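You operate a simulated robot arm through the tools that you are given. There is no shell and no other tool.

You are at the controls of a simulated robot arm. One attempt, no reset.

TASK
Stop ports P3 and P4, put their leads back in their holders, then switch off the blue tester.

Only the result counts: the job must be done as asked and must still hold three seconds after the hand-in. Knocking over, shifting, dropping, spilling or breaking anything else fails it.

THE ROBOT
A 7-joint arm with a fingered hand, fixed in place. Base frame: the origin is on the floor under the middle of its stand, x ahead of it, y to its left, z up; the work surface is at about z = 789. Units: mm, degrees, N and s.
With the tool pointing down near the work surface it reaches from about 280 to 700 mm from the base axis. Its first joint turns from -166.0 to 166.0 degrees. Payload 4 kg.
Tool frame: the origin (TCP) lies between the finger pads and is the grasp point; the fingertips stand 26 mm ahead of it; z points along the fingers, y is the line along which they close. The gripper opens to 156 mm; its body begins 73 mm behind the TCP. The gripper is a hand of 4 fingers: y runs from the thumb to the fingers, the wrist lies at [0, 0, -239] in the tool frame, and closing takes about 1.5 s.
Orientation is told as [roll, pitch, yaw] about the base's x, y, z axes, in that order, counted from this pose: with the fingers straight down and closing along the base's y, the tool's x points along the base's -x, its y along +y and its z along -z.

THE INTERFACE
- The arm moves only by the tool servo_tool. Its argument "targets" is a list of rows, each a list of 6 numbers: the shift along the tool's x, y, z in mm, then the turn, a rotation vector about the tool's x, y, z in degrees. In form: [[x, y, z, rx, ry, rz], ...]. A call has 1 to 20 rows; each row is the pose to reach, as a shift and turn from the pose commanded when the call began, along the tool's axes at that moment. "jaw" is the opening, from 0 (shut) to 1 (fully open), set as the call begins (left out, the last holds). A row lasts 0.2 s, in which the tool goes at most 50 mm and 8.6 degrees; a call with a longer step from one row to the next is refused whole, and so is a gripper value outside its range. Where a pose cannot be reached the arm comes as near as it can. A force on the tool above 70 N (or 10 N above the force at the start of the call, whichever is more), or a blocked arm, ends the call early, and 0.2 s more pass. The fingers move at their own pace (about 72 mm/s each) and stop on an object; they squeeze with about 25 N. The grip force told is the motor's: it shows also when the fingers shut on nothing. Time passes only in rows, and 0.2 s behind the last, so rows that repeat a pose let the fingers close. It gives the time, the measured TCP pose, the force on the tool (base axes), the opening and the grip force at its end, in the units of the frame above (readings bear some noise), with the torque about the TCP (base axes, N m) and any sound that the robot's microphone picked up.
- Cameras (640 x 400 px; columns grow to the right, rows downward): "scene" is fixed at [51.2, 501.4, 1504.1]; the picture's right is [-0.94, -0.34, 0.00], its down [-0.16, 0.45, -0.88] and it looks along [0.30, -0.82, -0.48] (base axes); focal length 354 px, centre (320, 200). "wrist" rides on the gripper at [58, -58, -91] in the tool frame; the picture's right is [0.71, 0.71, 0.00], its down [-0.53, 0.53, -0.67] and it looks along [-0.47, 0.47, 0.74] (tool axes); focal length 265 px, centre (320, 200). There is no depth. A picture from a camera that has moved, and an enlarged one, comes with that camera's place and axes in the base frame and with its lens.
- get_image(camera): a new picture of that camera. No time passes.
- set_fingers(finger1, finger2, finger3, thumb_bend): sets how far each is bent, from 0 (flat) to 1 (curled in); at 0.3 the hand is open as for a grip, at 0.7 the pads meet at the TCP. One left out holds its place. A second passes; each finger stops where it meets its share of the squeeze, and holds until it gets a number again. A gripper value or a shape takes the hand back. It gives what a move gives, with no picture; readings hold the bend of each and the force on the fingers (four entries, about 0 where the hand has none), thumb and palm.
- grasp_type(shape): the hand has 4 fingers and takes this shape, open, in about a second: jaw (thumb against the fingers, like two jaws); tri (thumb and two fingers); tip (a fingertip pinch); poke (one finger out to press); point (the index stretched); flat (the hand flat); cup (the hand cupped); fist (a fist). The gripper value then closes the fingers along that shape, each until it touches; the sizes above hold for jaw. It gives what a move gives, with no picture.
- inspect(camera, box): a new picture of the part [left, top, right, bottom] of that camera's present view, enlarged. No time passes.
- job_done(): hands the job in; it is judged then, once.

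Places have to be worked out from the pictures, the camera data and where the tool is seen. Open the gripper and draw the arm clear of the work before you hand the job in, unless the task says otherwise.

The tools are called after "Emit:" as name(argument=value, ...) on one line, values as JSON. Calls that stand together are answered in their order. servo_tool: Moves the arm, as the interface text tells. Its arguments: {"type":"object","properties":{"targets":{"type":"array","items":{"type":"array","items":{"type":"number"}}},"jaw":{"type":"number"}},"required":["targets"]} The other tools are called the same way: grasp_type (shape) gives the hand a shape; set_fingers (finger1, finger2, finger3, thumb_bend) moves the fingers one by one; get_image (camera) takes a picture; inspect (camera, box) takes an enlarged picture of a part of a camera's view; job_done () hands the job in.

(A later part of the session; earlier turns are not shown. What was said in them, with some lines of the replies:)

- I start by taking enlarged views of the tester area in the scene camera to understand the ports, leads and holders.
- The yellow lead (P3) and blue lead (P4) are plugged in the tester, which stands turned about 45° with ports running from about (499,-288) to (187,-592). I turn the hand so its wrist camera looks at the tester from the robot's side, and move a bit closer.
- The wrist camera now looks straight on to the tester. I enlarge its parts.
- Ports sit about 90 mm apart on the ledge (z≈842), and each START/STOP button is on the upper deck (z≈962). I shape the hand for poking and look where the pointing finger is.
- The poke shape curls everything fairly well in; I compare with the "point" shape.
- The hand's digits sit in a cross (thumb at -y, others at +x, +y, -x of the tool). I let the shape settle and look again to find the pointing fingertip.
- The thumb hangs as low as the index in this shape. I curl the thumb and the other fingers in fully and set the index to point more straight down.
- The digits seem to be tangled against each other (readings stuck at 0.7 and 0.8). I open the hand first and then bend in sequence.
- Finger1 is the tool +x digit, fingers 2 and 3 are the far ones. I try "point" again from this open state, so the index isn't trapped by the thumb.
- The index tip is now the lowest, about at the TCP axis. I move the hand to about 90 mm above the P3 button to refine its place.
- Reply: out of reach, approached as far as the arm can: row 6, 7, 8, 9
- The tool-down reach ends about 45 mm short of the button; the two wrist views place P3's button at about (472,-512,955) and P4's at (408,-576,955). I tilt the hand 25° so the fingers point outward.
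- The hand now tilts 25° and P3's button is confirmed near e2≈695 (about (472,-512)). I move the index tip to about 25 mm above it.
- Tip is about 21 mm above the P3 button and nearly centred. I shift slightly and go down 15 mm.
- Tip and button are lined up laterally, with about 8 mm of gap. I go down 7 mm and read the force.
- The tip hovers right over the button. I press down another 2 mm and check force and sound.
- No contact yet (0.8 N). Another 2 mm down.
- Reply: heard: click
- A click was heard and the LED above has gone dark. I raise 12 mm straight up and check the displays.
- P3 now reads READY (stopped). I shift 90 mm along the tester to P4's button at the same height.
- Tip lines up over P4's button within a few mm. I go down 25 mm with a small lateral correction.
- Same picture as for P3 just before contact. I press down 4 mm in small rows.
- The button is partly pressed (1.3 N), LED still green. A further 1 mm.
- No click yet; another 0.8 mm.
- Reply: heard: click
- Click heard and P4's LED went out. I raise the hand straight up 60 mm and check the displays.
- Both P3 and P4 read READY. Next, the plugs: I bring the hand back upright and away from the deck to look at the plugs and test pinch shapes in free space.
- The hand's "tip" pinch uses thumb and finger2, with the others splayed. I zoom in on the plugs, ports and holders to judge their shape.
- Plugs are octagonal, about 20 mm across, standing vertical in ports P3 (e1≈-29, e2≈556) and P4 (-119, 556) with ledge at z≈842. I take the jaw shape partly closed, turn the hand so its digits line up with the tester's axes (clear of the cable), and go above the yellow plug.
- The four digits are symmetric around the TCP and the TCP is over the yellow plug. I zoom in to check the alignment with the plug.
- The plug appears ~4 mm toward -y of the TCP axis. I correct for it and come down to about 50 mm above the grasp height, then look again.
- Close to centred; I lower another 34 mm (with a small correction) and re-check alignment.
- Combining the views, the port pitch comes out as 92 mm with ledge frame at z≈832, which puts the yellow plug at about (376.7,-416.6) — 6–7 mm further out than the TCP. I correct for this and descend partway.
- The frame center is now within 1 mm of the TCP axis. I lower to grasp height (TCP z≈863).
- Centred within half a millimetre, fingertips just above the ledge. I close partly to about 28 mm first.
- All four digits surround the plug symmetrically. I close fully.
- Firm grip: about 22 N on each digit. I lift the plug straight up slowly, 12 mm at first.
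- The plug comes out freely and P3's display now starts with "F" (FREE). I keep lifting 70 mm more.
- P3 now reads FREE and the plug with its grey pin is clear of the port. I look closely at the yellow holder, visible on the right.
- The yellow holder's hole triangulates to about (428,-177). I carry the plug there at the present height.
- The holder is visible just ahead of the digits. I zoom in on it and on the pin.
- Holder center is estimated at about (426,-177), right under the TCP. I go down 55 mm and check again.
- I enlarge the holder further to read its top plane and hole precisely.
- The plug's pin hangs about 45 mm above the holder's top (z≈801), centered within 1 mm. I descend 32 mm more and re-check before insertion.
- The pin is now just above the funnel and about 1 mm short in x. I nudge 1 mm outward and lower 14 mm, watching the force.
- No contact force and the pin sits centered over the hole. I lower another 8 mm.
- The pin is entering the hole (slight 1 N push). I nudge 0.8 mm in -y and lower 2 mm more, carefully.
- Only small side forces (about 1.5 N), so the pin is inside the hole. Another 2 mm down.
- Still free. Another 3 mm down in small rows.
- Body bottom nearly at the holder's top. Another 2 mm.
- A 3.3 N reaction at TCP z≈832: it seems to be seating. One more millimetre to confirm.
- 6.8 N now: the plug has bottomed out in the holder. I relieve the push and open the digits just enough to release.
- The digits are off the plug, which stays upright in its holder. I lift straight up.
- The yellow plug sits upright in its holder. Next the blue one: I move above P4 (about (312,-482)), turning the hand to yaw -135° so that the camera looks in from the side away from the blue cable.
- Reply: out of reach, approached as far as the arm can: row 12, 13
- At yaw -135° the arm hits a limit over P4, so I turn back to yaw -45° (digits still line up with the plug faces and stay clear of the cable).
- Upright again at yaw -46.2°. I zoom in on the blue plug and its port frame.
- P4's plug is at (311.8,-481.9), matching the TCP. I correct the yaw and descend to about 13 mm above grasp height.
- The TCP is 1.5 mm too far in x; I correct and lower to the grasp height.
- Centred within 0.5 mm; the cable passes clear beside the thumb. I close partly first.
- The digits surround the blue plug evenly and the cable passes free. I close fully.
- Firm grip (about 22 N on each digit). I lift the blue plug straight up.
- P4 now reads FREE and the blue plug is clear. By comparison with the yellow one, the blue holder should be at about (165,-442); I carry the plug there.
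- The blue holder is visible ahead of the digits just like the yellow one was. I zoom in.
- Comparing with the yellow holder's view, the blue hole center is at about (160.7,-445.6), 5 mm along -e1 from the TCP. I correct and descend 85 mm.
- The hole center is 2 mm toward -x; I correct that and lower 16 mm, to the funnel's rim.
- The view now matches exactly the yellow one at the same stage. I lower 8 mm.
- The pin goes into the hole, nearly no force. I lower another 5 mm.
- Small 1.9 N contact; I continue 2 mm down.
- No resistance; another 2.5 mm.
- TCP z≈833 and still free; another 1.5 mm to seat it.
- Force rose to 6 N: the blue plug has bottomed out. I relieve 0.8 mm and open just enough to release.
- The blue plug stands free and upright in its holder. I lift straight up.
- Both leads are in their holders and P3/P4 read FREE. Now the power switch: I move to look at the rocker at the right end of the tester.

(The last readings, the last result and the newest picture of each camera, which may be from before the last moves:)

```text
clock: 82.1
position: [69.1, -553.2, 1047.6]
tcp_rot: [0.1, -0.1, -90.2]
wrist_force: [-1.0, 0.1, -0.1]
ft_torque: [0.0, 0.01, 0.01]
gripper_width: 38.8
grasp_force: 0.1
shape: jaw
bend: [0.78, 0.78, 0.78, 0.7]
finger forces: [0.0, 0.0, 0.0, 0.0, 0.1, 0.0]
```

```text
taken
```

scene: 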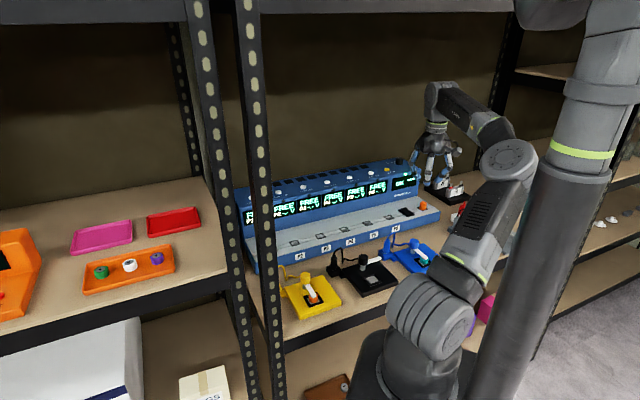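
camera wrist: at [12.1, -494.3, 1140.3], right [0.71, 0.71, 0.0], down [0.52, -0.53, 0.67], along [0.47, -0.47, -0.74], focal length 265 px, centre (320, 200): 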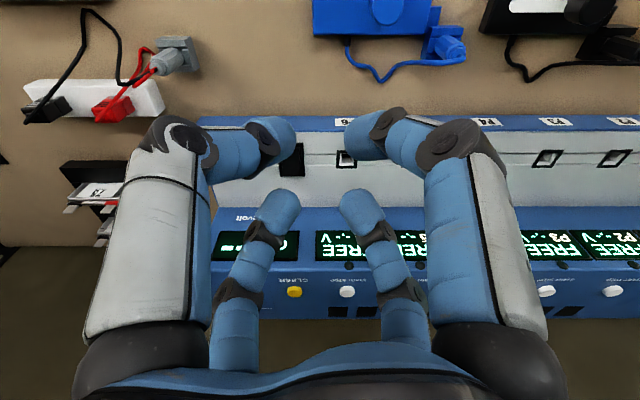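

The digits hide the rocker. I open the hand fully, then take the point shape and zoom in.

Emit:
servo_tool(targets=[[0, 0, 0, 0, 0, 0], [0, 0, 0, 0, 0, 0], [0, 0, 0, 0, 0, 0], [0, 0, 0, 0, 0, 0], [0, 0, 0, 0, 0, 0]], jaw=1.0)

Emit:
set_fingers(finger1=0.3, finger2=1.0, finger3=1.0, thumb_bend=0.3)

Emit:
grasp_type(shape="point")

Emit:
get_image(camera="wrist")

Emit:
inspect(camera="wrist", box=[190, 100, 370, 200])

Emit:
inspect(camera="scene", box=[370, 140, 450, 240])

```text
clock: 83.3
position: [70.5, -553.3, 1048.0]
tcp_rot: [0.1, 0.1, -90.1]
wrist_force: [0.0, 0.6, -0.2]
ft_torque: [0.01, -0.02, 0.0]
gripper_width: 155.9
grasp_force: 0.1
shape: jaw
bend: [0.3, 0.3, 0.3, 0.3]
finger forces: [0.0, 0.0, 0.0, 0.0, 0.1, 0.1]
```

```text
clock: 84.3
position: [68.7, -554.0, 1047.7]
tcp_rot: [0.0, 0.0, -90.0]
wrist_force: [0.6, -0.6, 0.5]
ft_torque: [0.02, 0.02, 0.03]
gripper_width: 106.8
grasp_force: 0.1
shape: fingers
bend: [0.3, 0.8, 0.8, 0.3]
finger forces: [0.0, 0.0, 0.0, 0.0, 0.0, 0.0]
```

```text
clock: 85.2
position: [70.1, -553.3, 1047.3]
tcp_rot: [0.0, 0.0, -90.1]
wrist_force: [0.1, -0.1, 0.9]
ft_torque: [-0.04, -0.03, 0.01]
gripper_width: 0.0
grasp_force: 0.1
shape: point
bend: [0.7, 1.0, 1.0, 0.83]
finger forces: [0.0, 0.0, 0.0, 0.0, 0.0, 0.0]
```

```text
taken
camera wrist: at [12.2, -494.2, 1140.2], right [0.71, 0.71, 0.0], down [0.52, -0.53, 0.67], along [0.47, -0.47, -0.74], focal length 265 px, centre (320, 200)
```

wrist: 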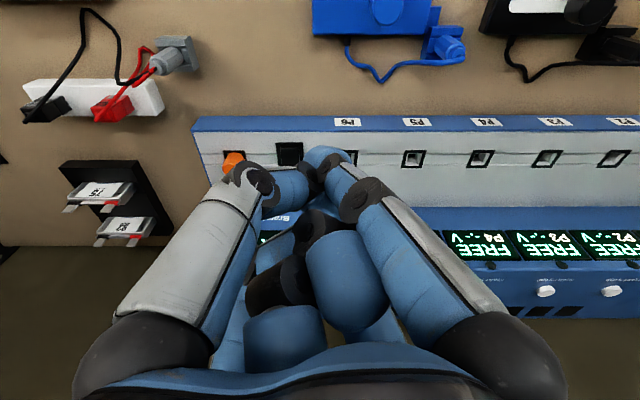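

```text
3.56 times, centred on (280, 150) of wrist
camera zoom: at [12.2, -494.2, 1140.2], right [0.71, 0.71, 0.0], down [0.52, -0.53, 0.67], along [0.47, -0.47, -0.74], focal length 944 px, centre (462, 378)
```

zoom: 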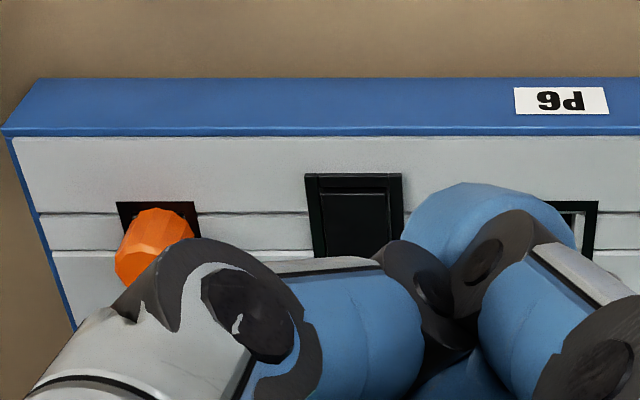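

```text
4.00 times, centred on (410, 190) of scene
camera zoom: at [51.2, 501.4, 1504.1], right [-0.94, -0.34, 0.0], down [-0.16, 0.45, -0.88], along [0.3, -0.82, -0.48], focal length 1414 px, centre (-40, 240)
```

zoom: 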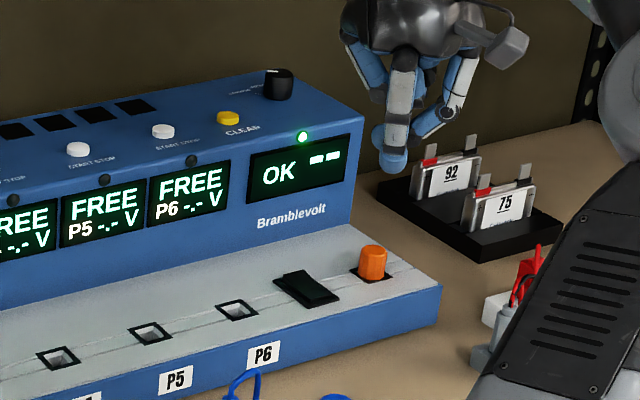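

I zoom in more closely on the rocker to see which side is pressed down.

Emit:
inspect(camera="scene", box=[392, 190, 437, 225])

Emit:
inspect(camera="wrist", box=[260, 130, 330, 180])

```text
11.43 times, centred on (414, 208) of scene
camera zoom: at [51.2, 501.4, 1504.1], right [-0.94, -0.34, 0.0], down [-0.16, 0.45, -0.88], along [0.3, -0.82, -0.48], focal length 4041 px, centre (-760, 114)
```

zoom: 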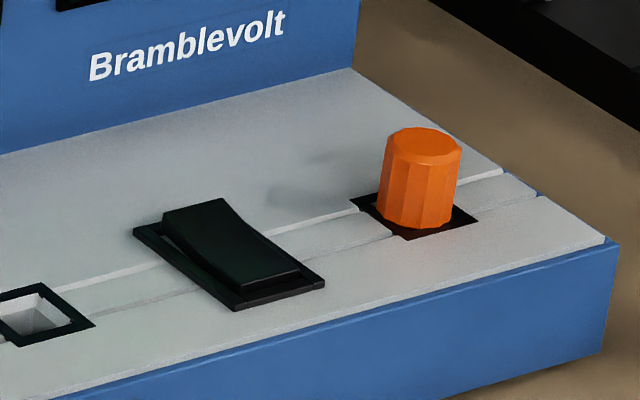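

```text
8.00 times, centred on (295, 155) of wrist
camera zoom: at [12.2, -494.2, 1140.2], right [0.71, 0.71, 0.0], down [0.52, -0.53, 0.67], along [0.47, -0.47, -0.74], focal length 2123 px, centre (520, 560)
```

zoom: 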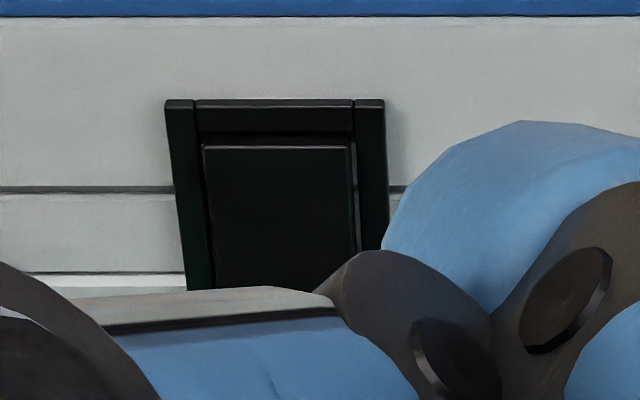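

The rocker's rear half (toward the display) stands up and its front half is pressed, so OFF means pressing the rear half, at about e1≈-381, e2≈574. I move the index above it with the same 25° tilt as for the buttons.

Emit:
servo_tool(targets=[[-17, 9, 10, -2.5, -2.5, 0], [-35, 19, 25, -5, -5, 0], [-53, 28, 40, -7.6, -7.6, 0], [-71, 38, 55, -10.1, -10.1, 0], [-89, 47, 70, -12.6, -12.6, 0], [-107, 57, 85, -15.2, -15.2, 0], [-123.7, 65.8, 99, -17.68, -17.68, 0], [-123.7, 65.8, 99, -17.68, -17.68, 0]])

Emit:
get_image(camera="wrist")

Emit:
inspect(camera="scene", box=[360, 140, 460, 240])

```text
clock: 87.0
position: [134.5, -678.2, 950.4]
tcp_rot: [18.4, -17.4, -92.9]
wrist_force: [0.0, -0.7, 0.1]
ft_torque: [-0.01, -0.02, -0.01]
gripper_width: 0.0
grasp_force: 0.1
shape: point
bend: [0.7, 1.0, 1.0, 0.85]
finger forces: [0.0, 0.0, 0.0, 0.0, 0.0, 0.0]
```

```text
taken
camera wrist: at [56.4, -597.5, 999.5], right [0.71, 0.71, 0.0], down [0.28, -0.28, 0.92], along [0.65, -0.65, -0.39], focal length 265 px, centre (320, 200)
```

wrist: 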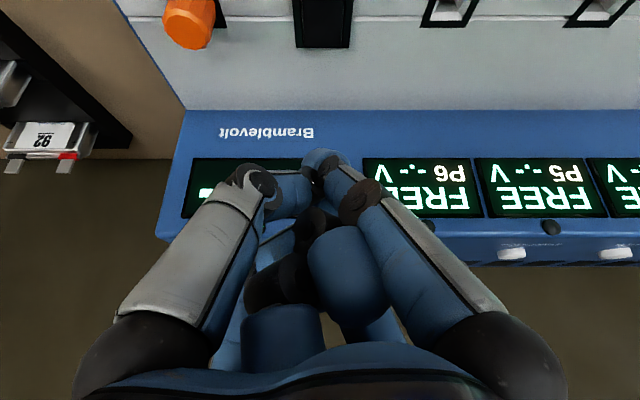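

```text
4.00 times, centred on (410, 190) of scene
camera zoom: at [51.2, 501.4, 1504.1], right [-0.94, -0.34, 0.0], down [-0.16, 0.45, -0.88], along [0.3, -0.82, -0.48], focal length 1414 px, centre (-40, 240)
```

zoom: 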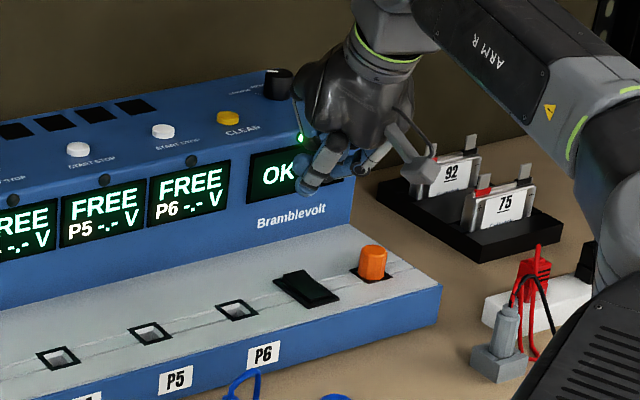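

The index is above the rocker; the frame's rear edge computes to e2≈588, confirming its place. I zoom in on it and lower 60 mm.

Emit:
inspect(camera="wrist", box=[270, 0, 380, 70])

Emit:
servo_tool(targets=[[4.5, -4.5, 13.6, 0, 0, 0], [9, -9, 27.2, 0, 0, 0], [13.5, -13.5, 40.8, 0, 0, 0], [17.9, -17.9, 54.4, 0, 0, 0], [17.9, -17.9, 54.4, 0, 0, 0]])

Emit:
get_image(camera="wrist")

Emit:
inspect(camera="scene", box=[370, 160, 450, 230])

```text
5.71 times, centred on (325, 35) of wrist
camera zoom: at [56.4, -597.5, 999.5], right [0.71, 0.71, 0.0], down [0.28, -0.28, 0.92], along [0.65, -0.65, -0.39], focal length 1517 px, centre (291, 1143)
```

zoom: 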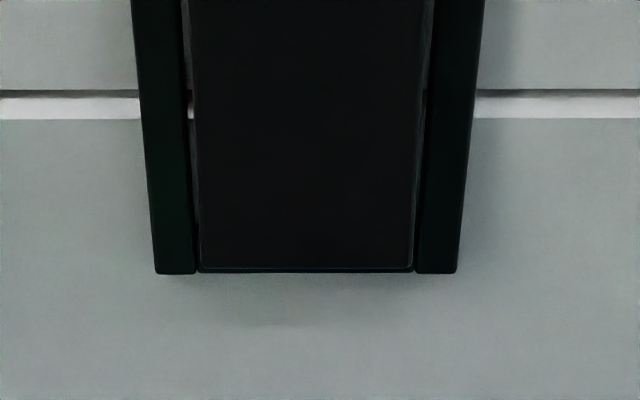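

```text
clock: 88.2
position: [136.0, -677.8, 890.1]
tcp_rot: [18.4, -17.4, -92.9]
wrist_force: [-0.3, -0.3, -0.7]
ft_torque: [-0.04, -0.03, 0.03]
gripper_width: 0.0
grasp_force: 0.1
shape: point
bend: [0.7, 1.0, 1.0, 0.85]
finger forces: [0.0, 0.0, 0.0, 0.1, 0.0, 0.1]
```

```text
taken
camera wrist: at [56.1, -597.6, 938.3], right [0.71, 0.71, 0.0], down [0.28, -0.28, 0.92], along [0.65, -0.65, -0.39], focal length 265 px, centre (320, 200)
```

wrist: 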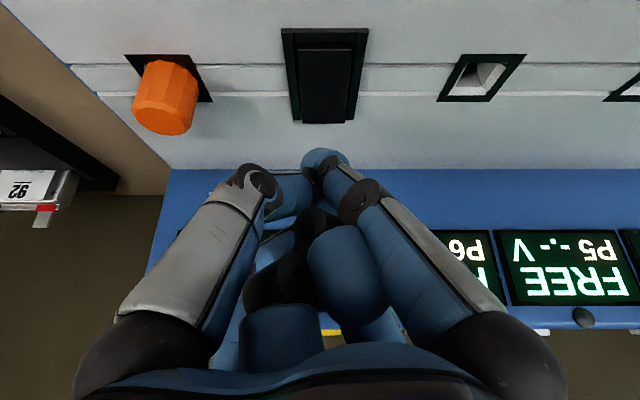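

```text
5.71 times, centred on (410, 195) of scene
camera zoom: at [51.2, 501.4, 1504.1], right [-0.94, -0.34, 0.0], down [-0.16, 0.45, -0.88], along [0.3, -0.82, -0.48], focal length 2020 px, centre (-194, 229)
```

zoom: 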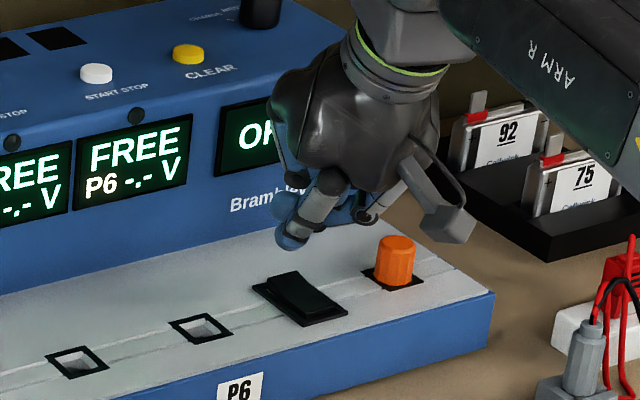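

I enlarge the view of rocker and fingertip to see the paddle's raised end.

Emit:
inspect(camera="wrist", box=[260, 10, 390, 170])

Emit:
inspect(camera="scene", box=[390, 180, 435, 220])

```text
2.50 times, centred on (325, 90) of wrist
camera zoom: at [56.1, -597.6, 938.3], right [0.71, 0.71, 0.0], down [0.28, -0.28, 0.92], along [0.65, -0.65, -0.39], focal length 664 px, centre (308, 475)
```

zoom: 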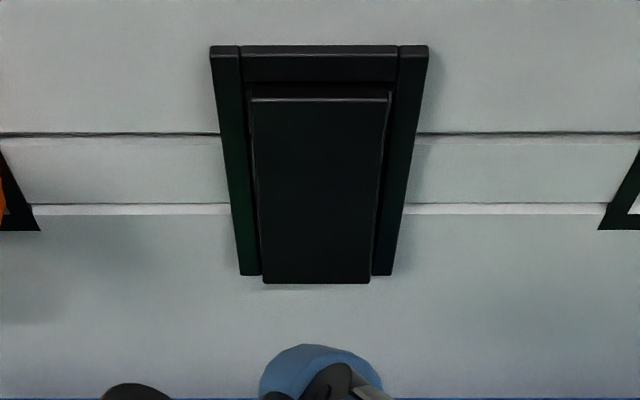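

```text
10.00 times, centred on (412, 200) of scene
camera zoom: at [51.2, 501.4, 1504.1], right [-0.94, -0.34, 0.0], down [-0.16, 0.45, -0.88], along [0.3, -0.82, -0.48], focal length 3536 px, centre (-605, 200)
```

zoom: 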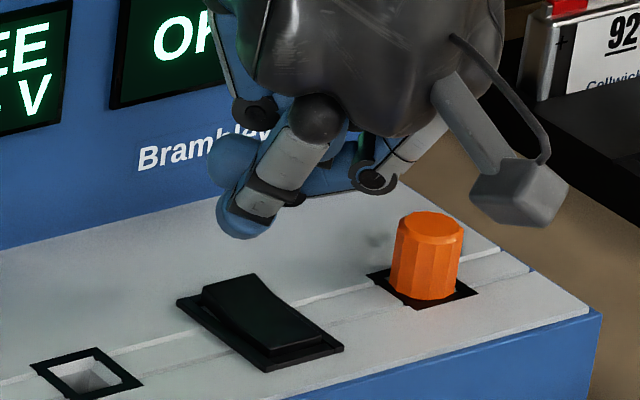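

The raised rear end of the paddle is at z≈841, e2≈582; the tip hovers about 21 mm above it, laterally centred. I lower 18 mm.

Emit:
servo_tool(targets=[[1.8, -1.8, 4, 0, 0, 0], [3.5, -3.5, 8, 0, 0, 0], [5.1, -5.1, 12, 0, 0, 0], [6.66, -6.66, 15.5, 0, 0, 0], [6.66, -6.66, 15.5, 0, 0, 0]])

Emit:
inspect(camera="wrist", box=[260, 10, 390, 170])

Emit:
inspect(camera="scene", box=[390, 180, 435, 220])

```text
clock: 89.4
position: [133.3, -675.6, 871.5]
tcp_rot: [18.3, -17.5, -92.9]
wrist_force: [-0.3, 0.1, 0.1]
ft_torque: [-0.04, -0.01, 0.0]
gripper_width: 0.1
grasp_force: 0.1
shape: point
bend: [0.7, 1.0, 1.0, 0.86]
finger forces: [0.0, 0.0, 0.0, 0.0, 0.0, 0.0]
```

```text
2.50 times, centred on (325, 90) of wrist
camera zoom: at [53.7, -595.2, 920.2], right [0.71, 0.71, 0.0], down [0.28, -0.28, 0.92], along [0.65, -0.65, -0.39], focal length 664 px, centre (308, 475)
```

zoom: 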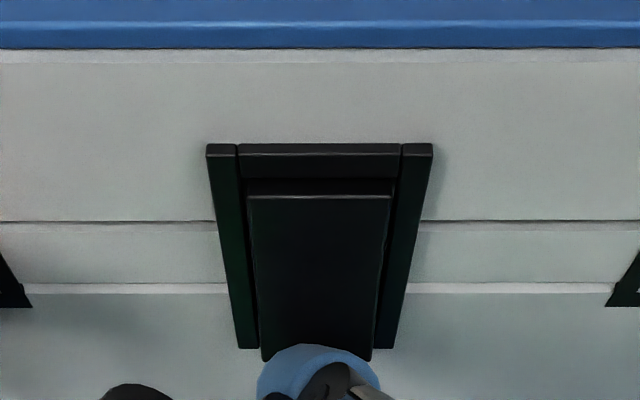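

```text
10.00 times, centred on (412, 200) of scene
camera zoom: at [51.2, 501.4, 1504.1], right [-0.94, -0.34, 0.0], down [-0.16, 0.45, -0.88], along [0.3, -0.82, -0.48], focal length 3536 px, centre (-605, 200)
```

zoom: 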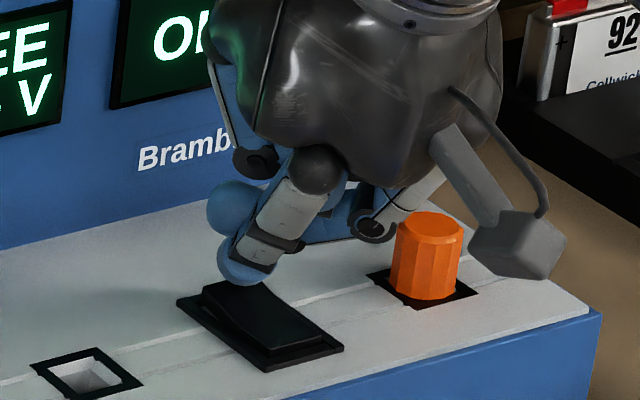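

Tip is about 3 mm above the paddle's rear end, clear of the orange plug. I press down 5 mm in small rows.

Emit:
servo_tool(targets=[[0.45, -0.45, 1.36, 0, 0, 0], [0.9, -0.9, 2.7, 0, 0, 0], [1.2, -1.2, 3.6, 0, 0, 0], [1.5, -1.5, 4.5, 0, 0, 0]])

Emit:
inspect(camera="wrist", box=[260, 10, 390, 170])

Emit:
inspect(camera="scene", box=[390, 180, 435, 220])

```text
clock: 90.4
position: [134.4, -675.6, 866.7]
tcp_rot: [18.3, -17.3, -92.9]
wrist_force: [-0.7, -0.6, -0.1]
ft_torque: [0.01, -0.01, 0.0]
gripper_width: 0.1
grasp_force: 0.1
shape: point
bend: [0.7, 1.0, 1.0, 0.86]
finger forces: [0.0, 0.0, 0.0, 0.1, 0.0, 0.1]
```

```text
2.50 times, centred on (325, 90) of wrist
camera zoom: at [53.8, -595.3, 915.3], right [0.71, 0.71, 0.0], down [0.28, -0.28, 0.92], along [0.65, -0.65, -0.39], focal length 664 px, centre (308, 475)
```

zoom: 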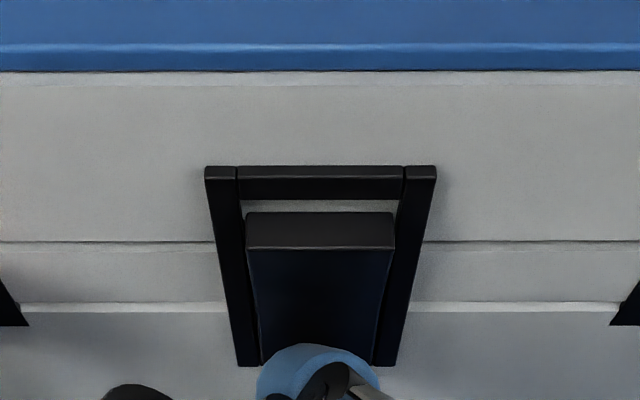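

```text
10.00 times, centred on (412, 200) of scene
camera zoom: at [51.2, 501.4, 1504.1], right [-0.94, -0.34, 0.0], down [-0.16, 0.45, -0.88], along [0.3, -0.82, -0.48], focal length 3536 px, centre (-605, 200)
```

zoom: 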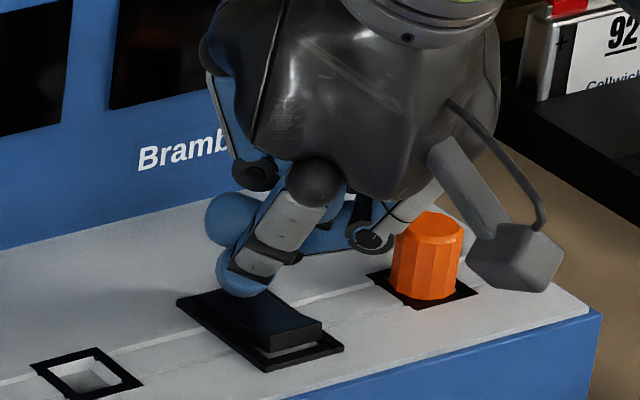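

The rocker has flipped (front end up) and the displays are dark: the tester is off. I lift the finger straight up.

Emit:
servo_tool(targets=[[-1.5, 1.5, -4.5, 0, 0, 0], [-3, 3, -9, 0, 0, 0], [-6, 6, -18, 0, 0, 0], [-12, 12, -36, 0, 0, 0], [-20, 20, -60, 0, 0, 0], [-30, 30, -91, 0, 0, 0]])

Emit:
inspect(camera="scene", box=[240, 150, 450, 290])

Emit:
get_image(camera="wrist")

```text
clock: 91.8
position: [134.4, -676.3, 967.4]
tcp_rot: [18.4, -17.3, -93.0]
wrist_force: [-0.2, 0.1, 0.6]
ft_torque: [0.0, 0.0, 0.0]
gripper_width: 0.0
grasp_force: 0.1
shape: point
bend: [0.7, 1.0, 1.0, 0.86]
finger forces: [0.1, 0.0, 0.0, 0.0, 0.1, 0.1]
```

```text
2.86 times, centred on (345, 220) of scene
camera zoom: at [51.2, 501.4, 1504.1], right [-0.94, -0.34, 0.0], down [-0.16, 0.45, -0.88], along [0.3, -0.82, -0.48], focal length 1010 px, centre (249, 143)
```

zoom: 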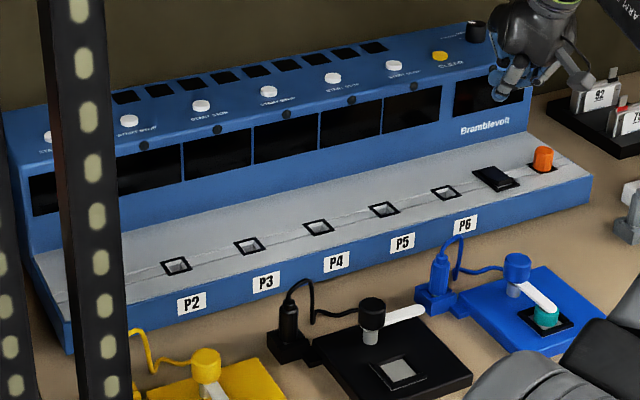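

```text
taken
camera wrist: at [54.6, -594.9, 1015.4], right [0.71, 0.71, 0.0], down [0.28, -0.28, 0.92], along [0.65, -0.65, -0.39], focal length 265 px, centre (320, 200)
```

wrist: 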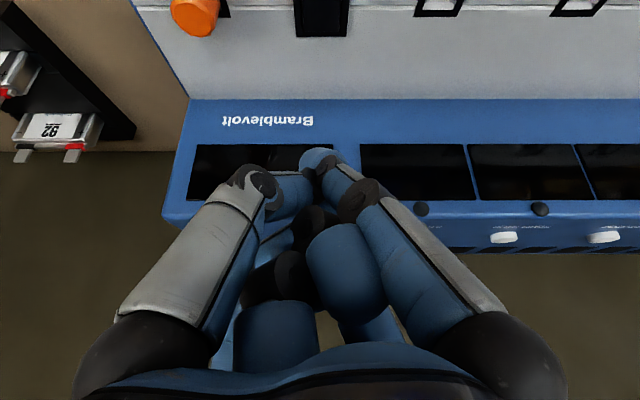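

All displays are dark, both leads sit in their holders. I bring the hand back upright, up and clear of the work, and open it.

Emit:
servo_tool(targets=[[6, 18, -32, 1, 1, 0], [22, 30, -55, 3, 3, 0], [42, 43, -76, 5, 5, 0], [62, 55, -96, 7, 7, 0], [82, 67, -116, 9, 9, 0], [104, 80, -135, 11, 11, 0], [127, 94, -152, 13, 13, 0], [150, 108, -168, 15, 15, 0], [173, 121, -184, 16.5, 16.5, 0], [194.9, 134.6, -199.7, 17.68, 17.68, 0], [194.9, 134.6, -199.7, 17.68, 17.68, 0]])

Emit:
grasp_type(shape="jaw")

Emit:
get_image(camera="wrist")

Emit:
get_image(camera="scene")

Emit:
inspect(camera="scene", box=[240, 150, 450, 330])

```text
clock: 94.2
position: [210.1, -424.1, 1130.9]
tcp_rot: [0.1, 0.0, -90.0]
wrist_force: [0.3, -0.8, -0.6]
ft_torque: [0.02, 0.0, 0.02]
gripper_width: 0.0
grasp_force: 0.1
shape: point
bend: [0.7, 1.0, 1.0, 0.86]
finger forces: [0.1, 0.2, 0.0, 0.0, 0.0, 0.0]
```

```text
clock: 95.1
position: [210.1, -424.6, 1132.1]
tcp_rot: [0.1, 0.0, -90.1]
wrist_force: [0.5, -0.3, 0.1]
ft_torque: [0.02, 0.04, 0.0]
gripper_width: 155.9
grasp_force: 0.1
shape: jaw
bend: [0.3, 0.3, 0.3, 0.3]
finger forces: [0.0, 0.0, 0.0, 0.0, 0.0, 0.1]
```

```text
taken
camera wrist: at [152.4, -365.4, 1222.7], right [0.71, 0.71, 0.0], down [0.52, -0.53, 0.67], along [0.47, -0.47, -0.74], focal length 265 px, centre (320, 200)
```

wrist: 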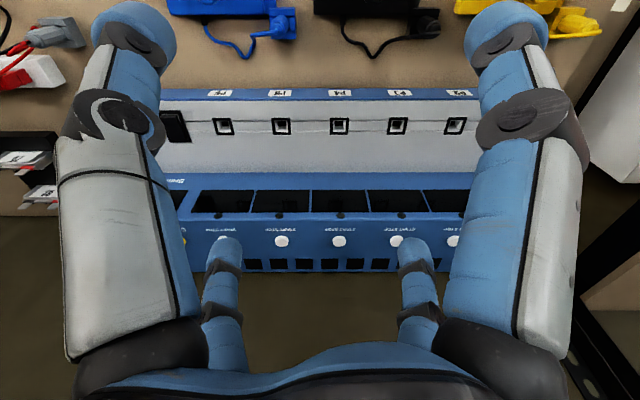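

```text
taken
```

scene: 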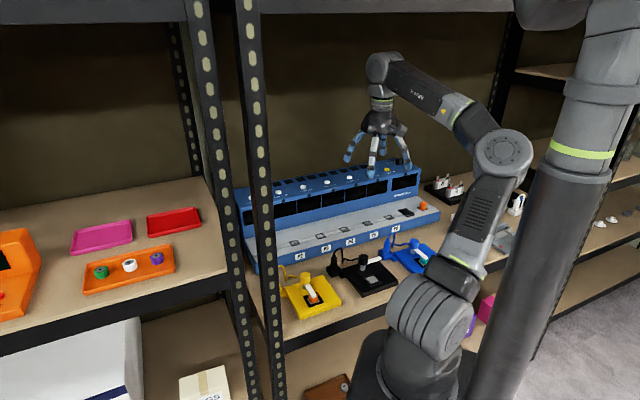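

```text
2.22 times, centred on (345, 240) of scene
camera zoom: at [51.2, 501.4, 1504.1], right [-0.94, -0.34, 0.0], down [-0.16, 0.45, -0.88], along [0.3, -0.82, -0.48], focal length 786 px, centre (264, 111)
```

zoom: 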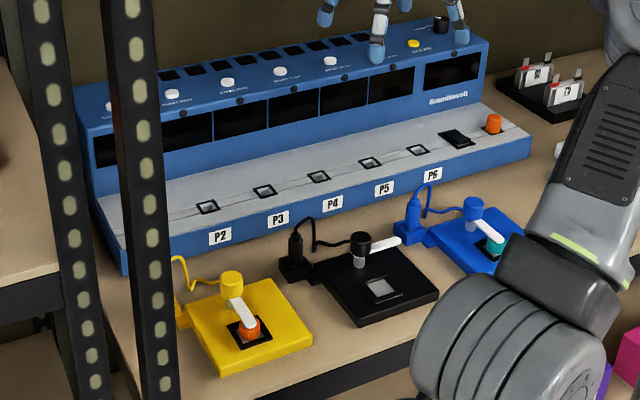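

The hand is open and clear. A last close look at both holders.

Emit:
inspect(camera="wrist", box=[180, 0, 460, 70])

Emit:
inspect(camera="wrist", box=[530, 0, 640, 70])

Emit:
inspect(camera="scene", box=[350, 190, 440, 280])

```text
2.29 times, centred on (320, 35) of wrist
camera zoom: at [152.4, -365.4, 1222.7], right [0.71, 0.71, 0.0], down [0.52, -0.53, 0.67], along [0.47, -0.47, -0.74], focal length 607 px, centre (320, 577)
```

zoom: 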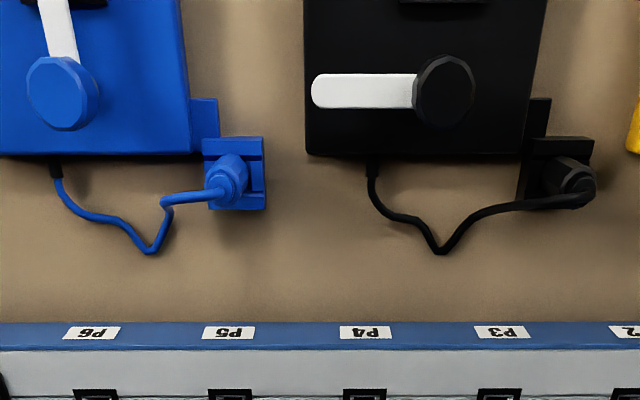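

```text
5.71 times, centred on (585, 35) of wrist
camera zoom: at [152.4, -365.4, 1222.7], right [0.71, 0.71, 0.0], down [0.52, -0.53, 0.67], along [0.47, -0.47, -0.74], focal length 1517 px, centre (-1194, 1143)
```

zoom: 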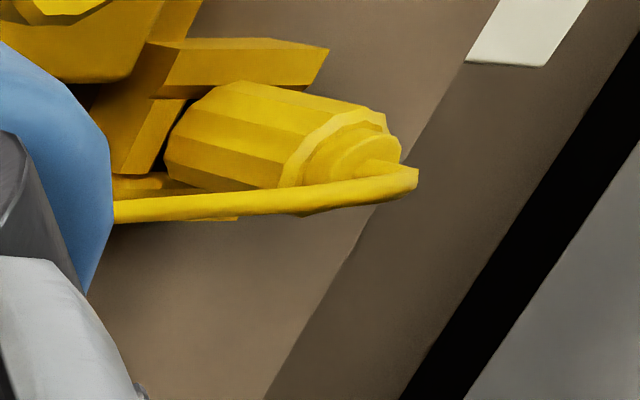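

```text
4.44 times, centred on (395, 235) of scene
camera zoom: at [51.2, 501.4, 1504.1], right [-0.94, -0.34, 0.0], down [-0.16, 0.45, -0.88], along [0.3, -0.82, -0.48], focal length 1571 px, centre (-13, 44)
```

zoom: 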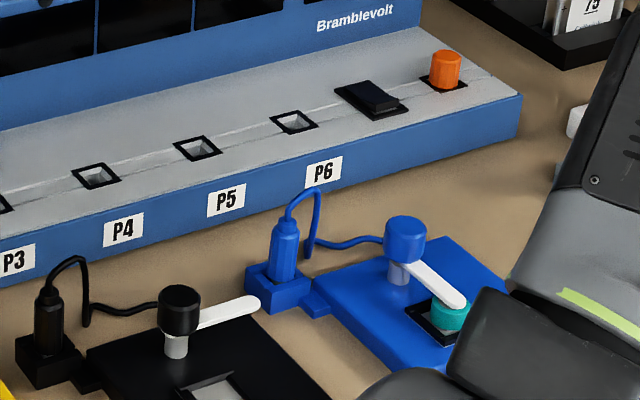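

Blue and yellow leads sit in their holders just like the black one, the tester is dark with its rocker flipped, and the hand is open and clear. I hand the job in.

Emit:
job_done()

```text
The job is handed in.
```

The job is finished and handed in: ports P3 and P4 are stopped, their leads are back in their holders, and the blue tester is off. The interface accepted the hand-in but gave no verdict.

- **Ports:** I pressed each START/STOP button once. Both displays went from RUN to READY, and then to FREE when I pulled the plugs.
- **Leads:** The yellow lead from P3 and the blue lead from P4 are each pushed to the bottom of their own holder. In the last pictures they stand upright like the black lead next to them.
- **Tester:** I pressed the raised rear half of the rocker switch. It flipped over and all the displays went dark.

Nothing else in the work area was touched that I could see. The arm was drawn back with the hand open before the hand-in.
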